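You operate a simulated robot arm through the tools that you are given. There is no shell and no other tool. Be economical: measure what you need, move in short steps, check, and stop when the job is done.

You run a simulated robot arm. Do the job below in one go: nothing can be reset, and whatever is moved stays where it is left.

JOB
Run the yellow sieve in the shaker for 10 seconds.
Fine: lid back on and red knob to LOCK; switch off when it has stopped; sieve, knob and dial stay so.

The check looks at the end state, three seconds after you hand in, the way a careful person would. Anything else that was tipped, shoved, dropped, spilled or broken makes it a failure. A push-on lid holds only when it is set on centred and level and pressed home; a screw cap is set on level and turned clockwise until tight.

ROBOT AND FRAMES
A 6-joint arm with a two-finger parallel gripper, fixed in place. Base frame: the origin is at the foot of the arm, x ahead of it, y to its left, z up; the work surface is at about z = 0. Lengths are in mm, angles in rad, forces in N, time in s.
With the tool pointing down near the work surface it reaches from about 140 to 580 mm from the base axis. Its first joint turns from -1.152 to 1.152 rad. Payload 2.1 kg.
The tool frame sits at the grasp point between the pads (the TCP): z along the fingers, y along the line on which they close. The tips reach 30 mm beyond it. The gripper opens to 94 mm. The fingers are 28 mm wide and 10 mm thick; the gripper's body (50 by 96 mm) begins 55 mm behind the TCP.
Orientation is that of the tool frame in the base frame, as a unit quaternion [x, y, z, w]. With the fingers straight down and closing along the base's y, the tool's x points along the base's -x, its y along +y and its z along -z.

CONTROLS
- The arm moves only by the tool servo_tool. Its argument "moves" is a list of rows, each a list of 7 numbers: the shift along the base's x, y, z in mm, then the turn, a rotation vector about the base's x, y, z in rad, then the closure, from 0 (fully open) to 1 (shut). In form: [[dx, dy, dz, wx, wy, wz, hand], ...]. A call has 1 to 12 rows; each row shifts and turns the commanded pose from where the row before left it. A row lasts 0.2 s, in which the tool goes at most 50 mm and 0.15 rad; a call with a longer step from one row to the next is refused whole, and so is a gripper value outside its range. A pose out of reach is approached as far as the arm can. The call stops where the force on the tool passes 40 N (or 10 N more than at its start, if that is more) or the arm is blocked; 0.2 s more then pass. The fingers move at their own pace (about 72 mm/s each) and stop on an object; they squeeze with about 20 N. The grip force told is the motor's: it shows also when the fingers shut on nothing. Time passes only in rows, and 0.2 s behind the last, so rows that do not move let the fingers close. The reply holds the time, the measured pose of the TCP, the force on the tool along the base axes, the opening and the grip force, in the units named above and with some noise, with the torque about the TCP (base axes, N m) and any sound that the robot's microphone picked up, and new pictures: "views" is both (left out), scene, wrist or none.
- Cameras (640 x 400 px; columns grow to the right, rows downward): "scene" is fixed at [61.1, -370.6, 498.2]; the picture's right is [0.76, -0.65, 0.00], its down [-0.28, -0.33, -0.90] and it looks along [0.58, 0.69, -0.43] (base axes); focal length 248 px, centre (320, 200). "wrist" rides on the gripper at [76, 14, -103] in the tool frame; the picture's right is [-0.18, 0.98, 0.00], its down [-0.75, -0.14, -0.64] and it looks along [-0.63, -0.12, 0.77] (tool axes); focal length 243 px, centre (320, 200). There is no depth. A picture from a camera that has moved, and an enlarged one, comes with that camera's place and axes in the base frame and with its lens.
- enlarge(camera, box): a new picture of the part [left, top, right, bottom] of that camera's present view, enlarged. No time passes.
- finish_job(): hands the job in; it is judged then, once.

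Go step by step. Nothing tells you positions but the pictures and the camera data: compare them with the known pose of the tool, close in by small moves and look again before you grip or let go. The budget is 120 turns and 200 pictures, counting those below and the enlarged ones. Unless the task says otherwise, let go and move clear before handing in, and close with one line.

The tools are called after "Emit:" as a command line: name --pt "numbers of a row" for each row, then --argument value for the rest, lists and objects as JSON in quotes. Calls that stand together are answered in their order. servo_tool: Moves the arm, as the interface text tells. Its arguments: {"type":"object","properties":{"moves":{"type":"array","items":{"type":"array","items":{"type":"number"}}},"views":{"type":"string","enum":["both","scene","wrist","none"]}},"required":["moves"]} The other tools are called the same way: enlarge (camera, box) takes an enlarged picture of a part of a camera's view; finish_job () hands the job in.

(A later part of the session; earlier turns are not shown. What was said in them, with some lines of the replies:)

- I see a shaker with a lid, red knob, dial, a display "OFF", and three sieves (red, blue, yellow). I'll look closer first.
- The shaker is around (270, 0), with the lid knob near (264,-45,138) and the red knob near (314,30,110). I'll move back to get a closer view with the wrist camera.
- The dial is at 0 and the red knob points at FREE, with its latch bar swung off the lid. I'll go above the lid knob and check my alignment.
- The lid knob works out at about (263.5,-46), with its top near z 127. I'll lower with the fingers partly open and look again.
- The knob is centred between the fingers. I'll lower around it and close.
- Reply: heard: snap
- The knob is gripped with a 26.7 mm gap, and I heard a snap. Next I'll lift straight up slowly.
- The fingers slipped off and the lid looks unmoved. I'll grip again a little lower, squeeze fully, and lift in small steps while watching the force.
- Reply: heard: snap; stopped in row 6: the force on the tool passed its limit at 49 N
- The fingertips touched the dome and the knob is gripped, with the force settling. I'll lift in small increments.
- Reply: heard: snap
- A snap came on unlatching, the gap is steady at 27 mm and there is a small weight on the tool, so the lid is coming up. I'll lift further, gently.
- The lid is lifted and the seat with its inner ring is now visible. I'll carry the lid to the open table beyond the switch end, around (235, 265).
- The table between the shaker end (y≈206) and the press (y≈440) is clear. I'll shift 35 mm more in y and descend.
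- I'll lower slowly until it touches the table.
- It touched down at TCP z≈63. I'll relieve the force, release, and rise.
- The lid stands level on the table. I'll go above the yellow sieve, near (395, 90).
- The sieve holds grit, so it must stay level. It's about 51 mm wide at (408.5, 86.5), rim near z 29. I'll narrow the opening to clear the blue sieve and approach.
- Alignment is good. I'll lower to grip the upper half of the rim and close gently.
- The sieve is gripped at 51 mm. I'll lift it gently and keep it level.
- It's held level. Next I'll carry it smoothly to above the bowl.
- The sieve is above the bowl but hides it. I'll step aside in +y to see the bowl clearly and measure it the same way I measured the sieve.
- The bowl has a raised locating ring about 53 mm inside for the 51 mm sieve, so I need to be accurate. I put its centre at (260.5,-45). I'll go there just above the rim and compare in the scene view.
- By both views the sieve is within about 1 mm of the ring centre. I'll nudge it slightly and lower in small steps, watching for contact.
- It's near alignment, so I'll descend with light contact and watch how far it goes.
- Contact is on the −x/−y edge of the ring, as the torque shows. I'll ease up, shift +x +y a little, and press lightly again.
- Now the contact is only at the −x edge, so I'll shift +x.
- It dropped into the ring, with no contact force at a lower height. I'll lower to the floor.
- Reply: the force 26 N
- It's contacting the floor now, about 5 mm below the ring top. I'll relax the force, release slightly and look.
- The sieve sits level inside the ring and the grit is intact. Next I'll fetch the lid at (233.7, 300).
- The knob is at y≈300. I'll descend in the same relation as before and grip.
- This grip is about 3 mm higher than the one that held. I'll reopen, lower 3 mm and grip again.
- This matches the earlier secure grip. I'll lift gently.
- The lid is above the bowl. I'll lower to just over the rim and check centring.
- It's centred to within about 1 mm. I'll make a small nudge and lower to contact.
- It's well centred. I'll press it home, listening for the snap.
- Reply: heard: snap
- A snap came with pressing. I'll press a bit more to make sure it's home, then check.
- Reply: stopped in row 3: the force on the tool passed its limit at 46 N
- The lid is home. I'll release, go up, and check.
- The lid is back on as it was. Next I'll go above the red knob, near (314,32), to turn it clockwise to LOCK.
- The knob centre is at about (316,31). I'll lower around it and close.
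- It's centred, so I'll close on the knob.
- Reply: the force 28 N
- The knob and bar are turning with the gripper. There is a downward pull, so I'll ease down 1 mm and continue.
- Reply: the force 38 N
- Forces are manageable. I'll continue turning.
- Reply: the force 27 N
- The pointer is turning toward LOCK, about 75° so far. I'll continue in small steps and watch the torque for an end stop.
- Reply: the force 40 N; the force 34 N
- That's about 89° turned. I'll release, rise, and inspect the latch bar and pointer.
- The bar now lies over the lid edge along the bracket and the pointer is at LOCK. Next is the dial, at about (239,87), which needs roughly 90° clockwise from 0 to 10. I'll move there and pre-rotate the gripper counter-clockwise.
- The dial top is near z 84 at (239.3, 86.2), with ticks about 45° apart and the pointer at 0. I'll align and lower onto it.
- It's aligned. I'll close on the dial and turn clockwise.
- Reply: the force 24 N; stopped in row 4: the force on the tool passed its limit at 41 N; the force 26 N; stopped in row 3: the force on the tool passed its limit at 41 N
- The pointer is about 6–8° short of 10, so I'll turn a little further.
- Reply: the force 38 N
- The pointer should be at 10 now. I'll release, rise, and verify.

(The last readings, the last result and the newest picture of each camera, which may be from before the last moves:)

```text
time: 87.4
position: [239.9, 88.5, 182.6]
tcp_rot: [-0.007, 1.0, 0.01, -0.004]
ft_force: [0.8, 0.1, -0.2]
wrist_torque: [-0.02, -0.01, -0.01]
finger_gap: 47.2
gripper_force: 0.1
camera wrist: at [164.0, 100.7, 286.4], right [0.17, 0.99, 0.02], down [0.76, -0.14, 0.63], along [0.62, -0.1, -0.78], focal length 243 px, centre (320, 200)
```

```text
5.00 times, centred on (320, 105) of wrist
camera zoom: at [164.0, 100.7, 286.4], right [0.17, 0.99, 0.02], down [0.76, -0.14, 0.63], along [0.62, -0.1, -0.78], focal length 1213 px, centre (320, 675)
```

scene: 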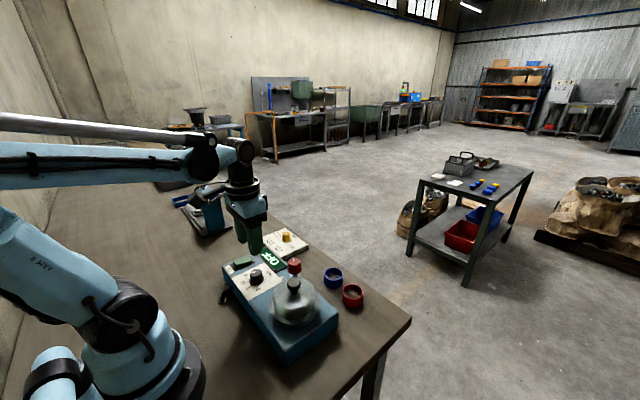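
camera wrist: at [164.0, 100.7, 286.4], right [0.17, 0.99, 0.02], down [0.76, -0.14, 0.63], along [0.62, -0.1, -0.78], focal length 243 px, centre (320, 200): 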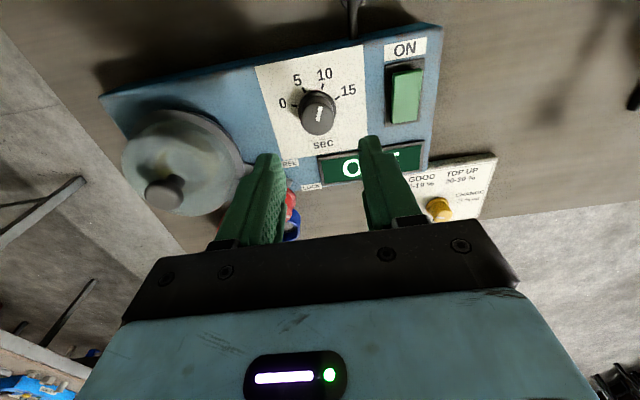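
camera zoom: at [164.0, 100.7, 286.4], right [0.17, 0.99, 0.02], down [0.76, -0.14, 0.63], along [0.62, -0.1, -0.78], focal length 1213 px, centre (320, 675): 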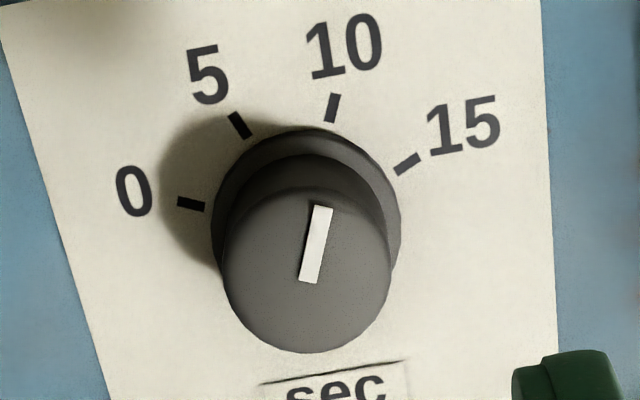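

The dial is on 10, with the pointer parallel to the tick. Next is the switch: its ON end is near (224,166). I'll straighten the tool, close the fingers and hover.

Emit:
servo_tool --pt "-3 25 0 -0.02 -0.008 -0.014 0.8" --pt "-6 30 0 0 0 0 1" --pt "-6 22 -12 0 0 0 1" --pt "0 0 -25 0 0 0 1" --pt "0 0 -20 0 0 0 1" --pt "0 0 0 0 0 0 1"

Emit:
enlarge --camera "wrist" --box '[220, 20, 420, 180]'

Emit:
enlarge --camera "scene" --box '[200, 225, 300, 300]'

```text
time: 88.8
position: [226.9, 165.3, 126.7]
tcp_rot: [0.002, 1.0, -0.001, -0.001]
ft_force: [-0.1, -0.3, 0.2]
wrist_torque: [-0.02, 0.01, 0.03]
finger_gap: 0.1
gripper_force: 19.7
camera wrist: at [150.1, 180.3, 227.3], right [0.19, 0.98, 0.0], down [0.75, -0.14, 0.64], along [0.63, -0.12, -0.77], focal length 243 px, centre (320, 200)
```

scene: 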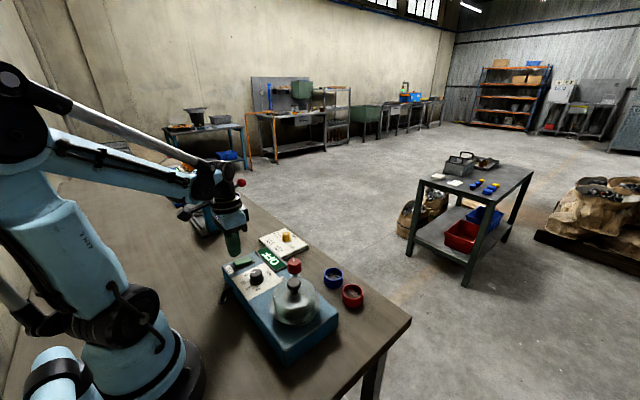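
wrist: 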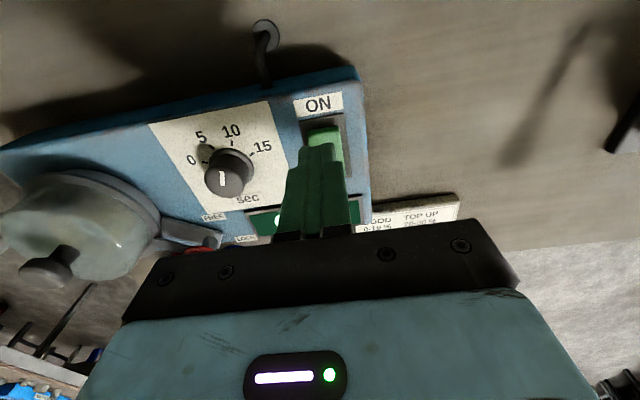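

```text
2.50 times, centred on (320, 100) of wrist
camera zoom: at [150.1, 180.3, 227.3], right [0.19, 0.98, 0.0], down [0.75, -0.14, 0.64], along [0.63, -0.12, -0.77], focal length 606 px, centre (320, 450)
```

zoom: 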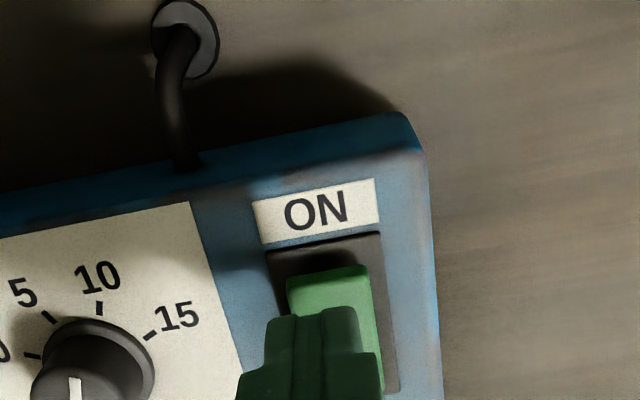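

```text
5.33 times, centred on (250, 262) of scene
camera zoom: at [61.1, -370.6, 498.2], right [0.76, -0.65, 0.0], down [-0.28, -0.33, -0.9], along [0.58, 0.69, -0.43], focal length 1324 px, centre (693, -133)
```

zoom: 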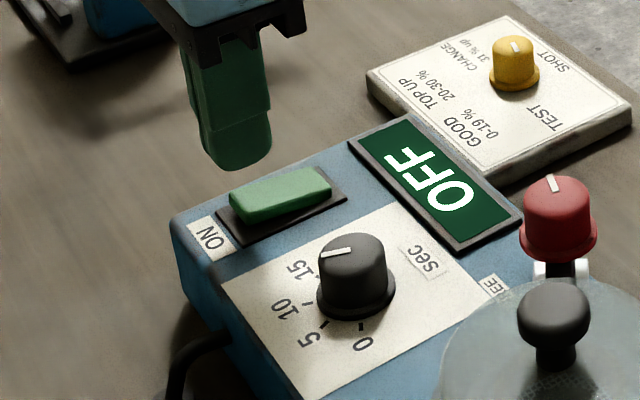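

I'll shift slightly onto the ON end and press down in small steps.

Emit:
servo_tool --pt "-4 3.5 -8 0 0 0 1" --pt "0 0 -8 0 0 0 1" --pt "0 0 -3 0 0 0 1" --pt "0 0 -1.5 0 0 0 1" --pt "0 0 -1.5 0 0 0 1" --views "none"

Emit:
enlarge --camera "scene" --box '[200, 225, 300, 300]'

```text
time: 90.0
position: [222.0, 170.0, 102.9]
tcp_rot: [0.002, 1.0, -0.001, -0.001]
ft_force: [-0.3, -0.6, 0.2]
wrist_torque: [0.0, -0.01, 0.0]
finger_gap: 0.0
gripper_force: 19.6
```

```text
5.33 times, centred on (250, 262) of scene
camera zoom: at [61.1, -370.6, 498.2], right [0.76, -0.65, 0.0], down [-0.28, -0.33, -0.9], along [0.58, 0.69, -0.43], focal length 1324 px, centre (693, -133)
```

zoom: 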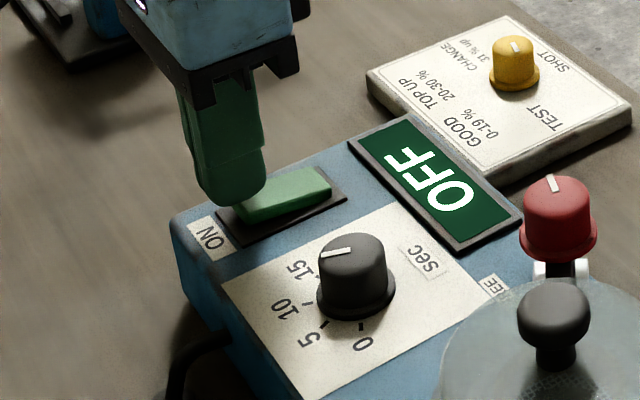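

Emit:
servo_tool --pt "0 0 -1 0 0 0 1" --pt "0 0 -1 0 0 0 1" --pt "0 0 -1 0 0 0 1" --pt "0 0 -1 0 0 0 1" --views "scene"

Emit:
enlarge --camera "scene" --box '[200, 225, 300, 300]'

```text
time: 91.0
position: [220.9, 169.5, 98.7]
tcp_rot: [0.002, 1.0, -0.001, 0.0]
ft_force: [-0.3, 0.1, 0.9]
wrist_torque: [0.0, 0.01, -0.02]
finger_gap: 0.1
gripper_force: 19.9
```

scene: 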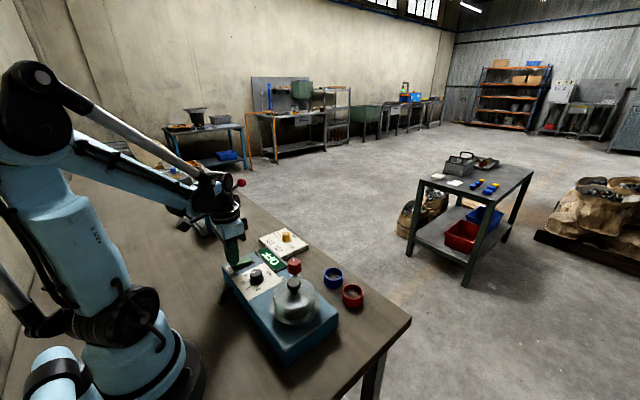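

```text
5.33 times, centred on (250, 262) of scene
camera zoom: at [61.1, -370.6, 498.2], right [0.76, -0.65, 0.0], down [-0.28, -0.33, -0.9], along [0.58, 0.69, -0.43], focal length 1324 px, centre (693, -133)
```

zoom: 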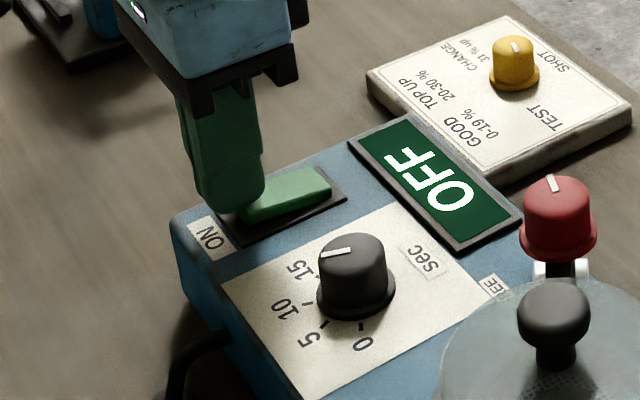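

Emit:
servo_tool --pt "3 0 0 0 0 0 1" --pt "0 0 -1 0 0 0 1" --pt "0 0 -1 0 0 0 1" --pt "0 0 -1 0 0 0 1" --views "none"

Emit:
enlarge --camera "scene" --box '[200, 225, 300, 300]'

```text
time: 92.0
position: [223.6, 170.1, 96.5]
tcp_rot: [0.002, 1.0, -0.001, -0.001]
ft_force: [-0.5, 0.0, -0.5]
wrist_torque: [0.02, 0.02, 0.0]
finger_gap: 0.0
gripper_force: 19.9
```

```text
5.33 times, centred on (250, 262) of scene
camera zoom: at [61.1, -370.6, 498.2], right [0.76, -0.65, 0.0], down [-0.28, -0.33, -0.9], along [0.58, 0.69, -0.43], focal length 1324 px, centre (693, -133)
```

zoom: 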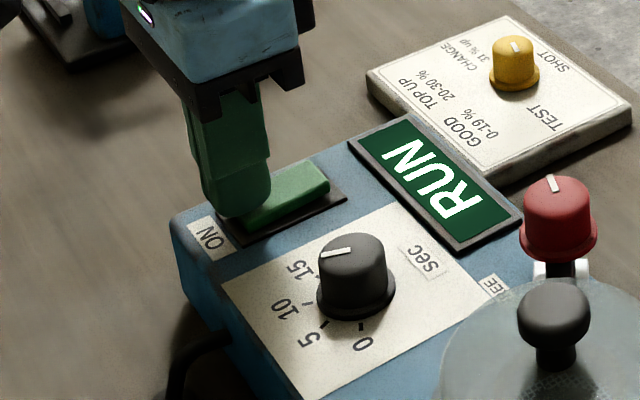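

The display reads RUN, so the switch is on. I'll lift clear, wait, and prepare for the OFF end.

Emit:
servo_tool --pt "0 0 8 0 0 0 1" --pt "0 0 10 0 0 0 1" --pt "10 0 0 0 0 0 1" --pt "12 0 0 0 0 0 1" --pt "0 0 0 0 0 0 1" --pt "0 0 0 0 0 0 1" --pt "0 0 0 0 0 0 1" --pt "0 0 0 0 0 0 1" --pt "0 0 0 0 0 0 1" --pt "0 0 0 0 0 0 1" --pt "0 0 0 0 0 0 1" --pt "0 0 0 0 0 0 1"

Emit:
enlarge --camera "scene" --box '[200, 225, 340, 330]'

```text
time: 94.6
position: [243.8, 170.4, 115.3]
tcp_rot: [0.002, 1.0, 0.0, -0.001]
ft_force: [-0.6, -0.8, 0.2]
wrist_torque: [-0.06, 0.0, 0.01]
finger_gap: 0.0
gripper_force: 20.3
camera wrist: at [169.3, 185.1, 217.1], right [0.19, 0.98, 0.0], down [0.75, -0.14, 0.64], along [0.63, -0.12, -0.77], focal length 243 px, centre (320, 200)
```

scene: 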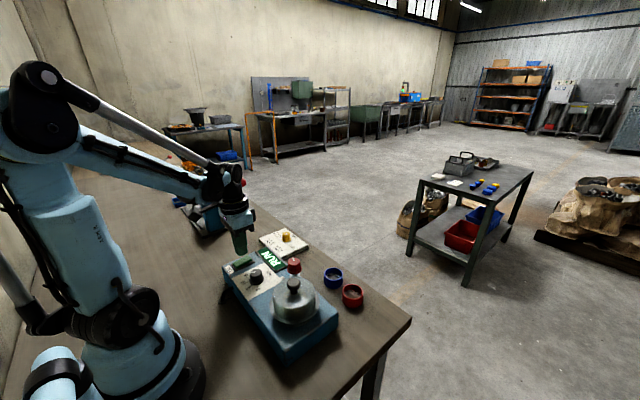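
wrist: 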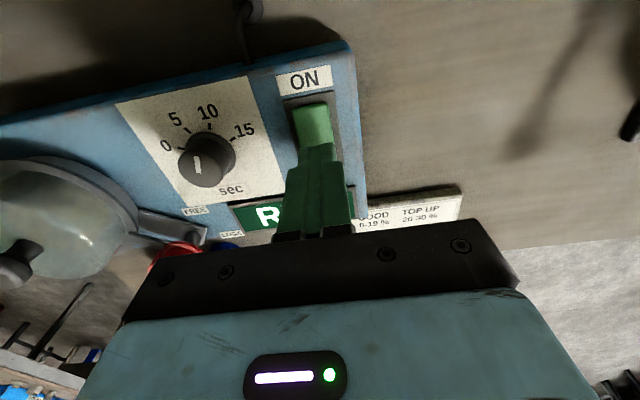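

```text
3.81 times, centred on (270, 278) of scene
camera zoom: at [61.1, -370.6, 498.2], right [0.76, -0.65, 0.0], down [-0.28, -0.33, -0.9], along [0.58, 0.69, -0.43], focal length 946 px, centre (510, -95)
```

zoom: 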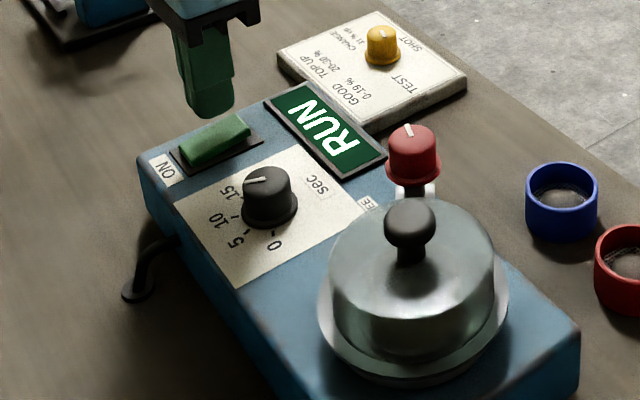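

It is running with the lid held. I'll wait until it stops.

Emit:
servo_tool --pt "3 -3 0 0 0 0 1" --pt "0 0 0 0 0 0 1" --pt "0 0 0 0 0 0 1" --pt "0 0 0 0 0 0 1" --pt "0 0 0 0 0 0 1" --pt "0 0 0 0 0 0 1" --pt "0 0 0 0 0 0 1" --pt "0 0 0 0 0 0 1" --pt "0 0 0 0 0 0 1" --pt "0 0 0 0 0 0 1" --pt "0 0 0 0 0 0 1" --pt "0 0 0 0 0 0 1" --views "none"

Emit:
servo_tool --pt "0 0 0 0 0 0 1" --pt "0 0 0 0 0 0 1" --pt "0 0 0 0 0 0 1" --pt "0 0 0 0 0 0 1" --pt "0 0 0 0 0 0 1" --pt "0 0 0 0 0 0 1" --pt "0 0 0 0 0 0 1" --pt "0 0 0 0 0 0 1" --pt "0 0 0 0 0 0 1" --pt "0 0 0 0 0 0 1" --pt "0 0 0 0 0 0 1" --pt "0 0 0 0 0 0 1" --views "none"

Emit:
servo_tool --pt "0 0 0 0 0 0 1" --pt "0 0 0 0 0 0 1" --pt "0 0 0 0 0 0 1" --pt "0 0 0 0 0 0 1" --pt "0 0 0 0 0 0 1" --pt "0 0 0 0 0 0 1" --pt "0 0 0 0 0 0 1" --pt "0 0 0 0 0 0 1" --pt "0 0 0 0 0 0 1" --pt "0 0 0 0 0 0 1" --pt "0 0 0 0 0 0 1" --pt "0 0 0 0 0 0 1"

Emit:
enlarge --camera "scene" --box '[200, 225, 340, 330]'

```text
time: 97.2
position: [248.4, 167.7, 115.4]
tcp_rot: [0.002, 1.0, 0.0, 0.0]
ft_force: [-0.8, 0.3, -0.2]
wrist_torque: [0.01, -0.04, -0.02]
finger_gap: 0.0
gripper_force: 19.5
```

```text
time: 99.8
position: [249.1, 167.8, 114.6]
tcp_rot: [0.002, 1.0, 0.0, 0.0]
ft_force: [-0.4, -0.9, -0.2]
wrist_torque: [0.0, 0.0, 0.01]
finger_gap: 0.1
gripper_force: 20.2
```

```text
time: 102.4
position: [249.3, 169.0, 115.9]
tcp_rot: [0.001, 1.0, -0.001, -0.001]
ft_force: [0.0, 0.3, 1.3]
wrist_torque: [0.01, -0.03, 0.01]
finger_gap: 0.1
gripper_force: 19.9
camera wrist: at [172.9, 182.6, 217.1], right [0.19, 0.98, 0.0], down [0.75, -0.14, 0.64], along [0.63, -0.12, -0.77], focal length 243 px, centre (320, 200)
```

scene: 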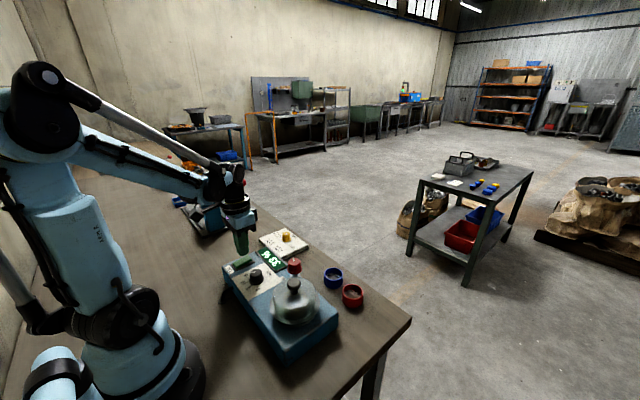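
wrist: 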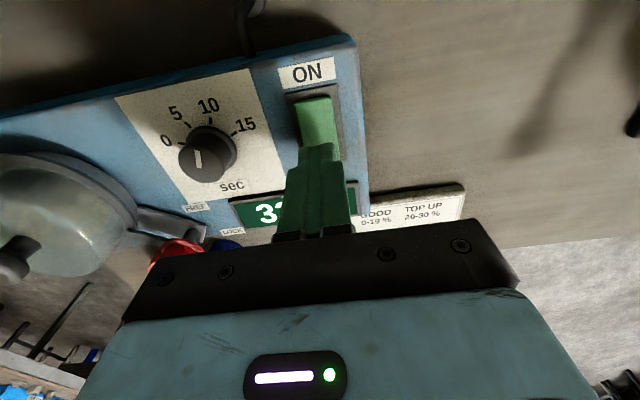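

```text
3.81 times, centred on (270, 278) of scene
camera zoom: at [61.1, -370.6, 498.2], right [0.76, -0.65, 0.0], down [-0.28, -0.33, -0.9], along [0.58, 0.69, -0.43], focal length 946 px, centre (510, -95)
```

zoom: 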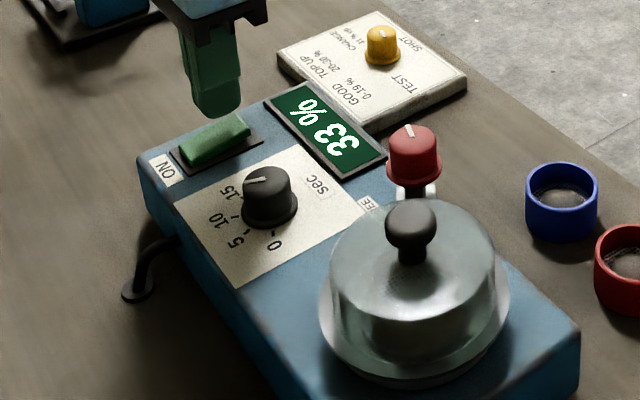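

The run has ended and the display shows "33 %". The card's selector isn't part of the job, so I'll leave it. I'll make sure the shaker has stopped before switching off.

Emit:
servo_tool --pt "2 1 0 0 0 0 1" --pt "0 0 0 0 0 0 1" --pt "0 0 0 0 0 0 1" --pt "0 0 0 0 0 0 1" --pt "0 0 0 0 0 0 1" --pt "0 0 0 0 0 0 1" --views "none"

Emit:
enlarge --camera "scene" --box '[215, 230, 315, 330]'

Emit:
enlarge --camera "wrist" --box '[220, 50, 420, 210]'

```text
time: 103.8
position: [250.9, 168.0, 116.7]
tcp_rot: [0.001, 1.0, -0.001, -0.001]
ft_force: [0.3, -0.8, 0.7]
wrist_torque: [0.01, -0.05, 0.01]
finger_gap: 0.1
gripper_force: 20.2
```

```text
4.00 times, centred on (265, 280) of scene
camera zoom: at [61.1, -370.6, 498.2], right [0.76, -0.65, 0.0], down [-0.28, -0.33, -0.9], along [0.58, 0.69, -0.43], focal length 993 px, centre (540, -120)
```

zoom: 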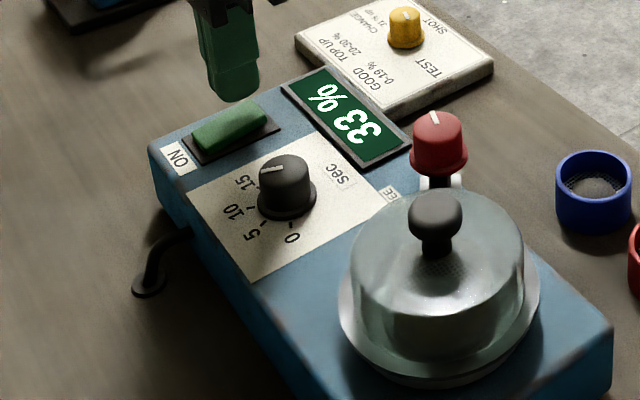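

```text
2.50 times, centred on (320, 130) of wrist
camera zoom: at [174.8, 183.1, 217.4], right [0.19, 0.98, 0.0], down [0.75, -0.14, 0.64], along [0.63, -0.12, -0.77], focal length 606 px, centre (320, 375)
```

zoom: 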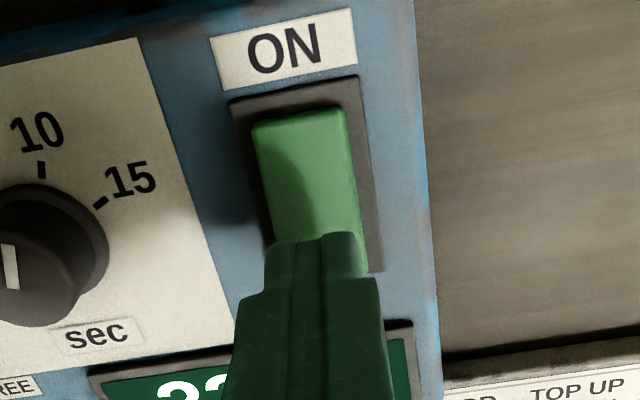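

It's stopped. I'll press the OFF end.

Emit:
servo_tool --pt "-1 0 -6 0 0 0 1" --pt "0 0 -4 0 0 0 1" --pt "0 0 -2 0 0 0 1" --pt "0 0 -1 0 0 0 1" --pt "0 0 -1 0 0 0 1" --views "none"

Emit:
servo_tool --pt "0 0 -1 0 0 0 1" --pt "0 0 -1 0 0 0 1" --pt "0 0 -1 0 0 0 1" --views "none"

Emit:
enlarge --camera "scene" --box '[215, 230, 315, 330]'

```text
time: 105.0
position: [248.2, 168.1, 100.5]
tcp_rot: [0.002, 1.0, -0.001, -0.001]
ft_force: [0.7, 0.7, -0.1]
wrist_torque: [0.0, -0.06, -0.02]
finger_gap: 0.0
gripper_force: 20.4
```

```text
time: 105.8
position: [249.6, 168.6, 97.6]
tcp_rot: [0.002, 1.0, -0.001, -0.001]
ft_force: [0.6, -0.1, 0.8]
wrist_torque: [-0.01, -0.02, -0.03]
finger_gap: 0.1
gripper_force: 20.1
```

```text
4.00 times, centred on (265, 280) of scene
camera zoom: at [61.1, -370.6, 498.2], right [0.76, -0.65, 0.0], down [-0.28, -0.33, -0.9], along [0.58, 0.69, -0.43], focal length 993 px, centre (540, -120)
```

zoom: 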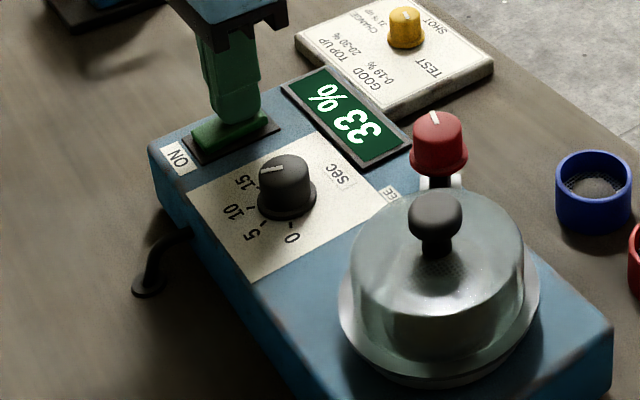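

Emit:
servo_tool --pt "0 0 -1 0 0 0 1" --pt "0 0 -1 0 0 0 1" --views "none"

Emit:
enlarge --camera "scene" --box '[215, 230, 315, 330]'

```text
time: 106.4
position: [250.7, 168.1, 95.0]
tcp_rot: [0.002, 1.0, -0.002, -0.001]
ft_force: [-0.3, -1.3, 8.8]
wrist_torque: [0.02, 0.1, 0.06]
finger_gap: 0.2
gripper_force: 20.5
```

```text
4.00 times, centred on (265, 280) of scene
camera zoom: at [61.1, -370.6, 498.2], right [0.76, -0.65, 0.0], down [-0.28, -0.33, -0.9], along [0.58, 0.69, -0.43], focal length 993 px, centre (540, -120)
```

zoom: 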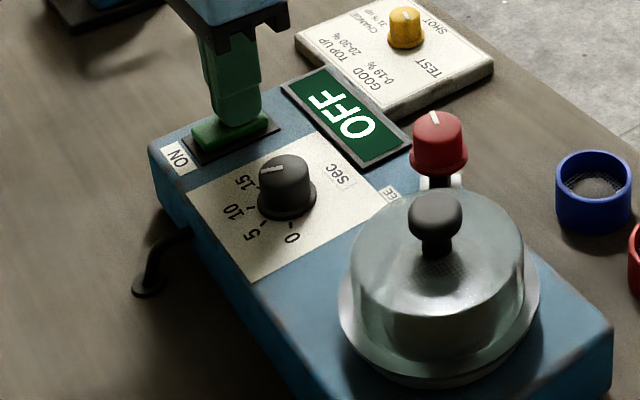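

The display reads OFF. I'll lift clear and do a final check.

Emit:
servo_tool --pt "0 0 8 0 0 0 1" --pt "0 0 25 0 0 0 1" --pt "0 0 45 0 0 0 0.8" --pt "-5 0 45 0 0 0 0.5" --pt "-10 -20 30 0 0 0 0.5" --pt "-10 -30 20 0 0 0 0.5" --pt "0 0 0 0 0 0 0.5"

Emit:
enlarge --camera "scene" --box '[205, 220, 375, 340]'

Emit:
enlarge --camera "wrist" --box '[180, 40, 460, 220]'

```text
time: 108.0
position: [226.9, 119.3, 268.3]
tcp_rot: [0.001, 1.0, -0.001, -0.002]
ft_force: [0.4, 0.0, -0.9]
wrist_torque: [0.02, -0.02, 0.0]
finger_gap: 47.1
gripper_force: 0.0
camera wrist: at [150.3, 134.3, 370.5], right [0.19, 0.98, 0.0], down [0.75, -0.14, 0.64], along [0.63, -0.12, -0.77], focal length 243 px, centre (320, 200)
```

scene: 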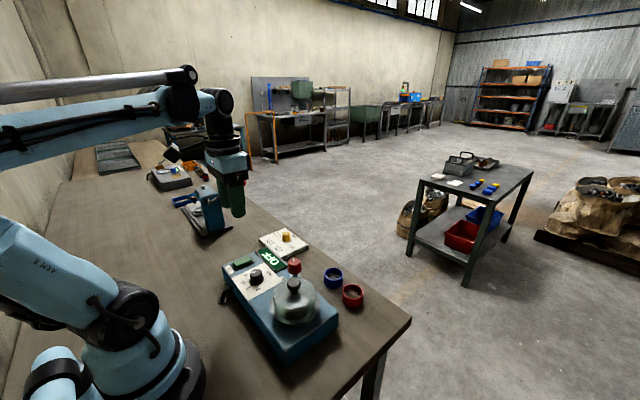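
wrist: 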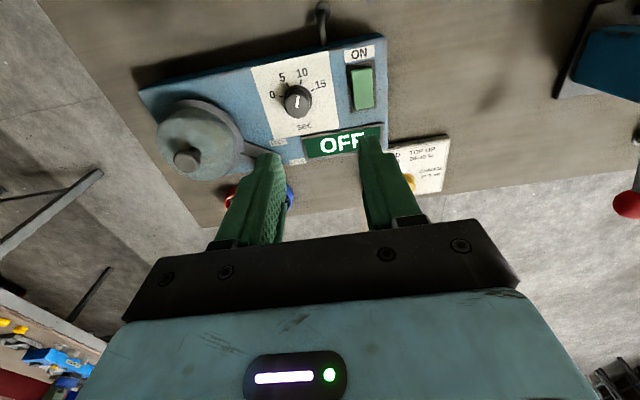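

```text
3.33 times, centred on (290, 280) of scene
camera zoom: at [61.1, -370.6, 498.2], right [0.76, -0.65, 0.0], down [-0.28, -0.33, -0.9], along [0.58, 0.69, -0.43], focal length 828 px, centre (420, -67)
```

zoom: 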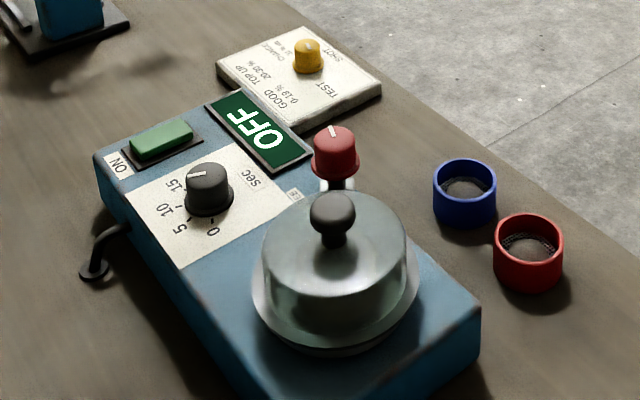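

```text
2.22 times, centred on (320, 130) of wrist
camera zoom: at [150.3, 134.3, 370.5], right [0.19, 0.98, 0.0], down [0.75, -0.14, 0.64], along [0.63, -0.12, -0.77], focal length 539 px, centre (320, 356)
```

zoom: 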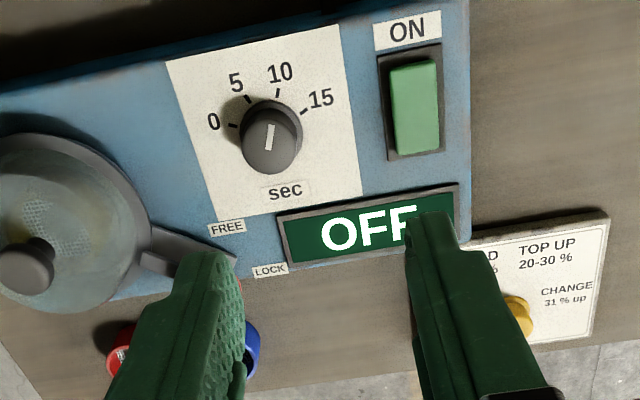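

The end state looks right: lid on, red knob at LOCK, dial at 10, display OFF, and the sieve inside. The arm is clear, so I'm handing in.

Emit:
finish_job

```text
The job is handed in.
```

I ran the yellow sieve in the shaker on the 10-second setting, waited for it to stop (it read 33 %), and switched it off. The lid is back on, the red knob is at LOCK, the dial is at 10, and the sieve is still inside.
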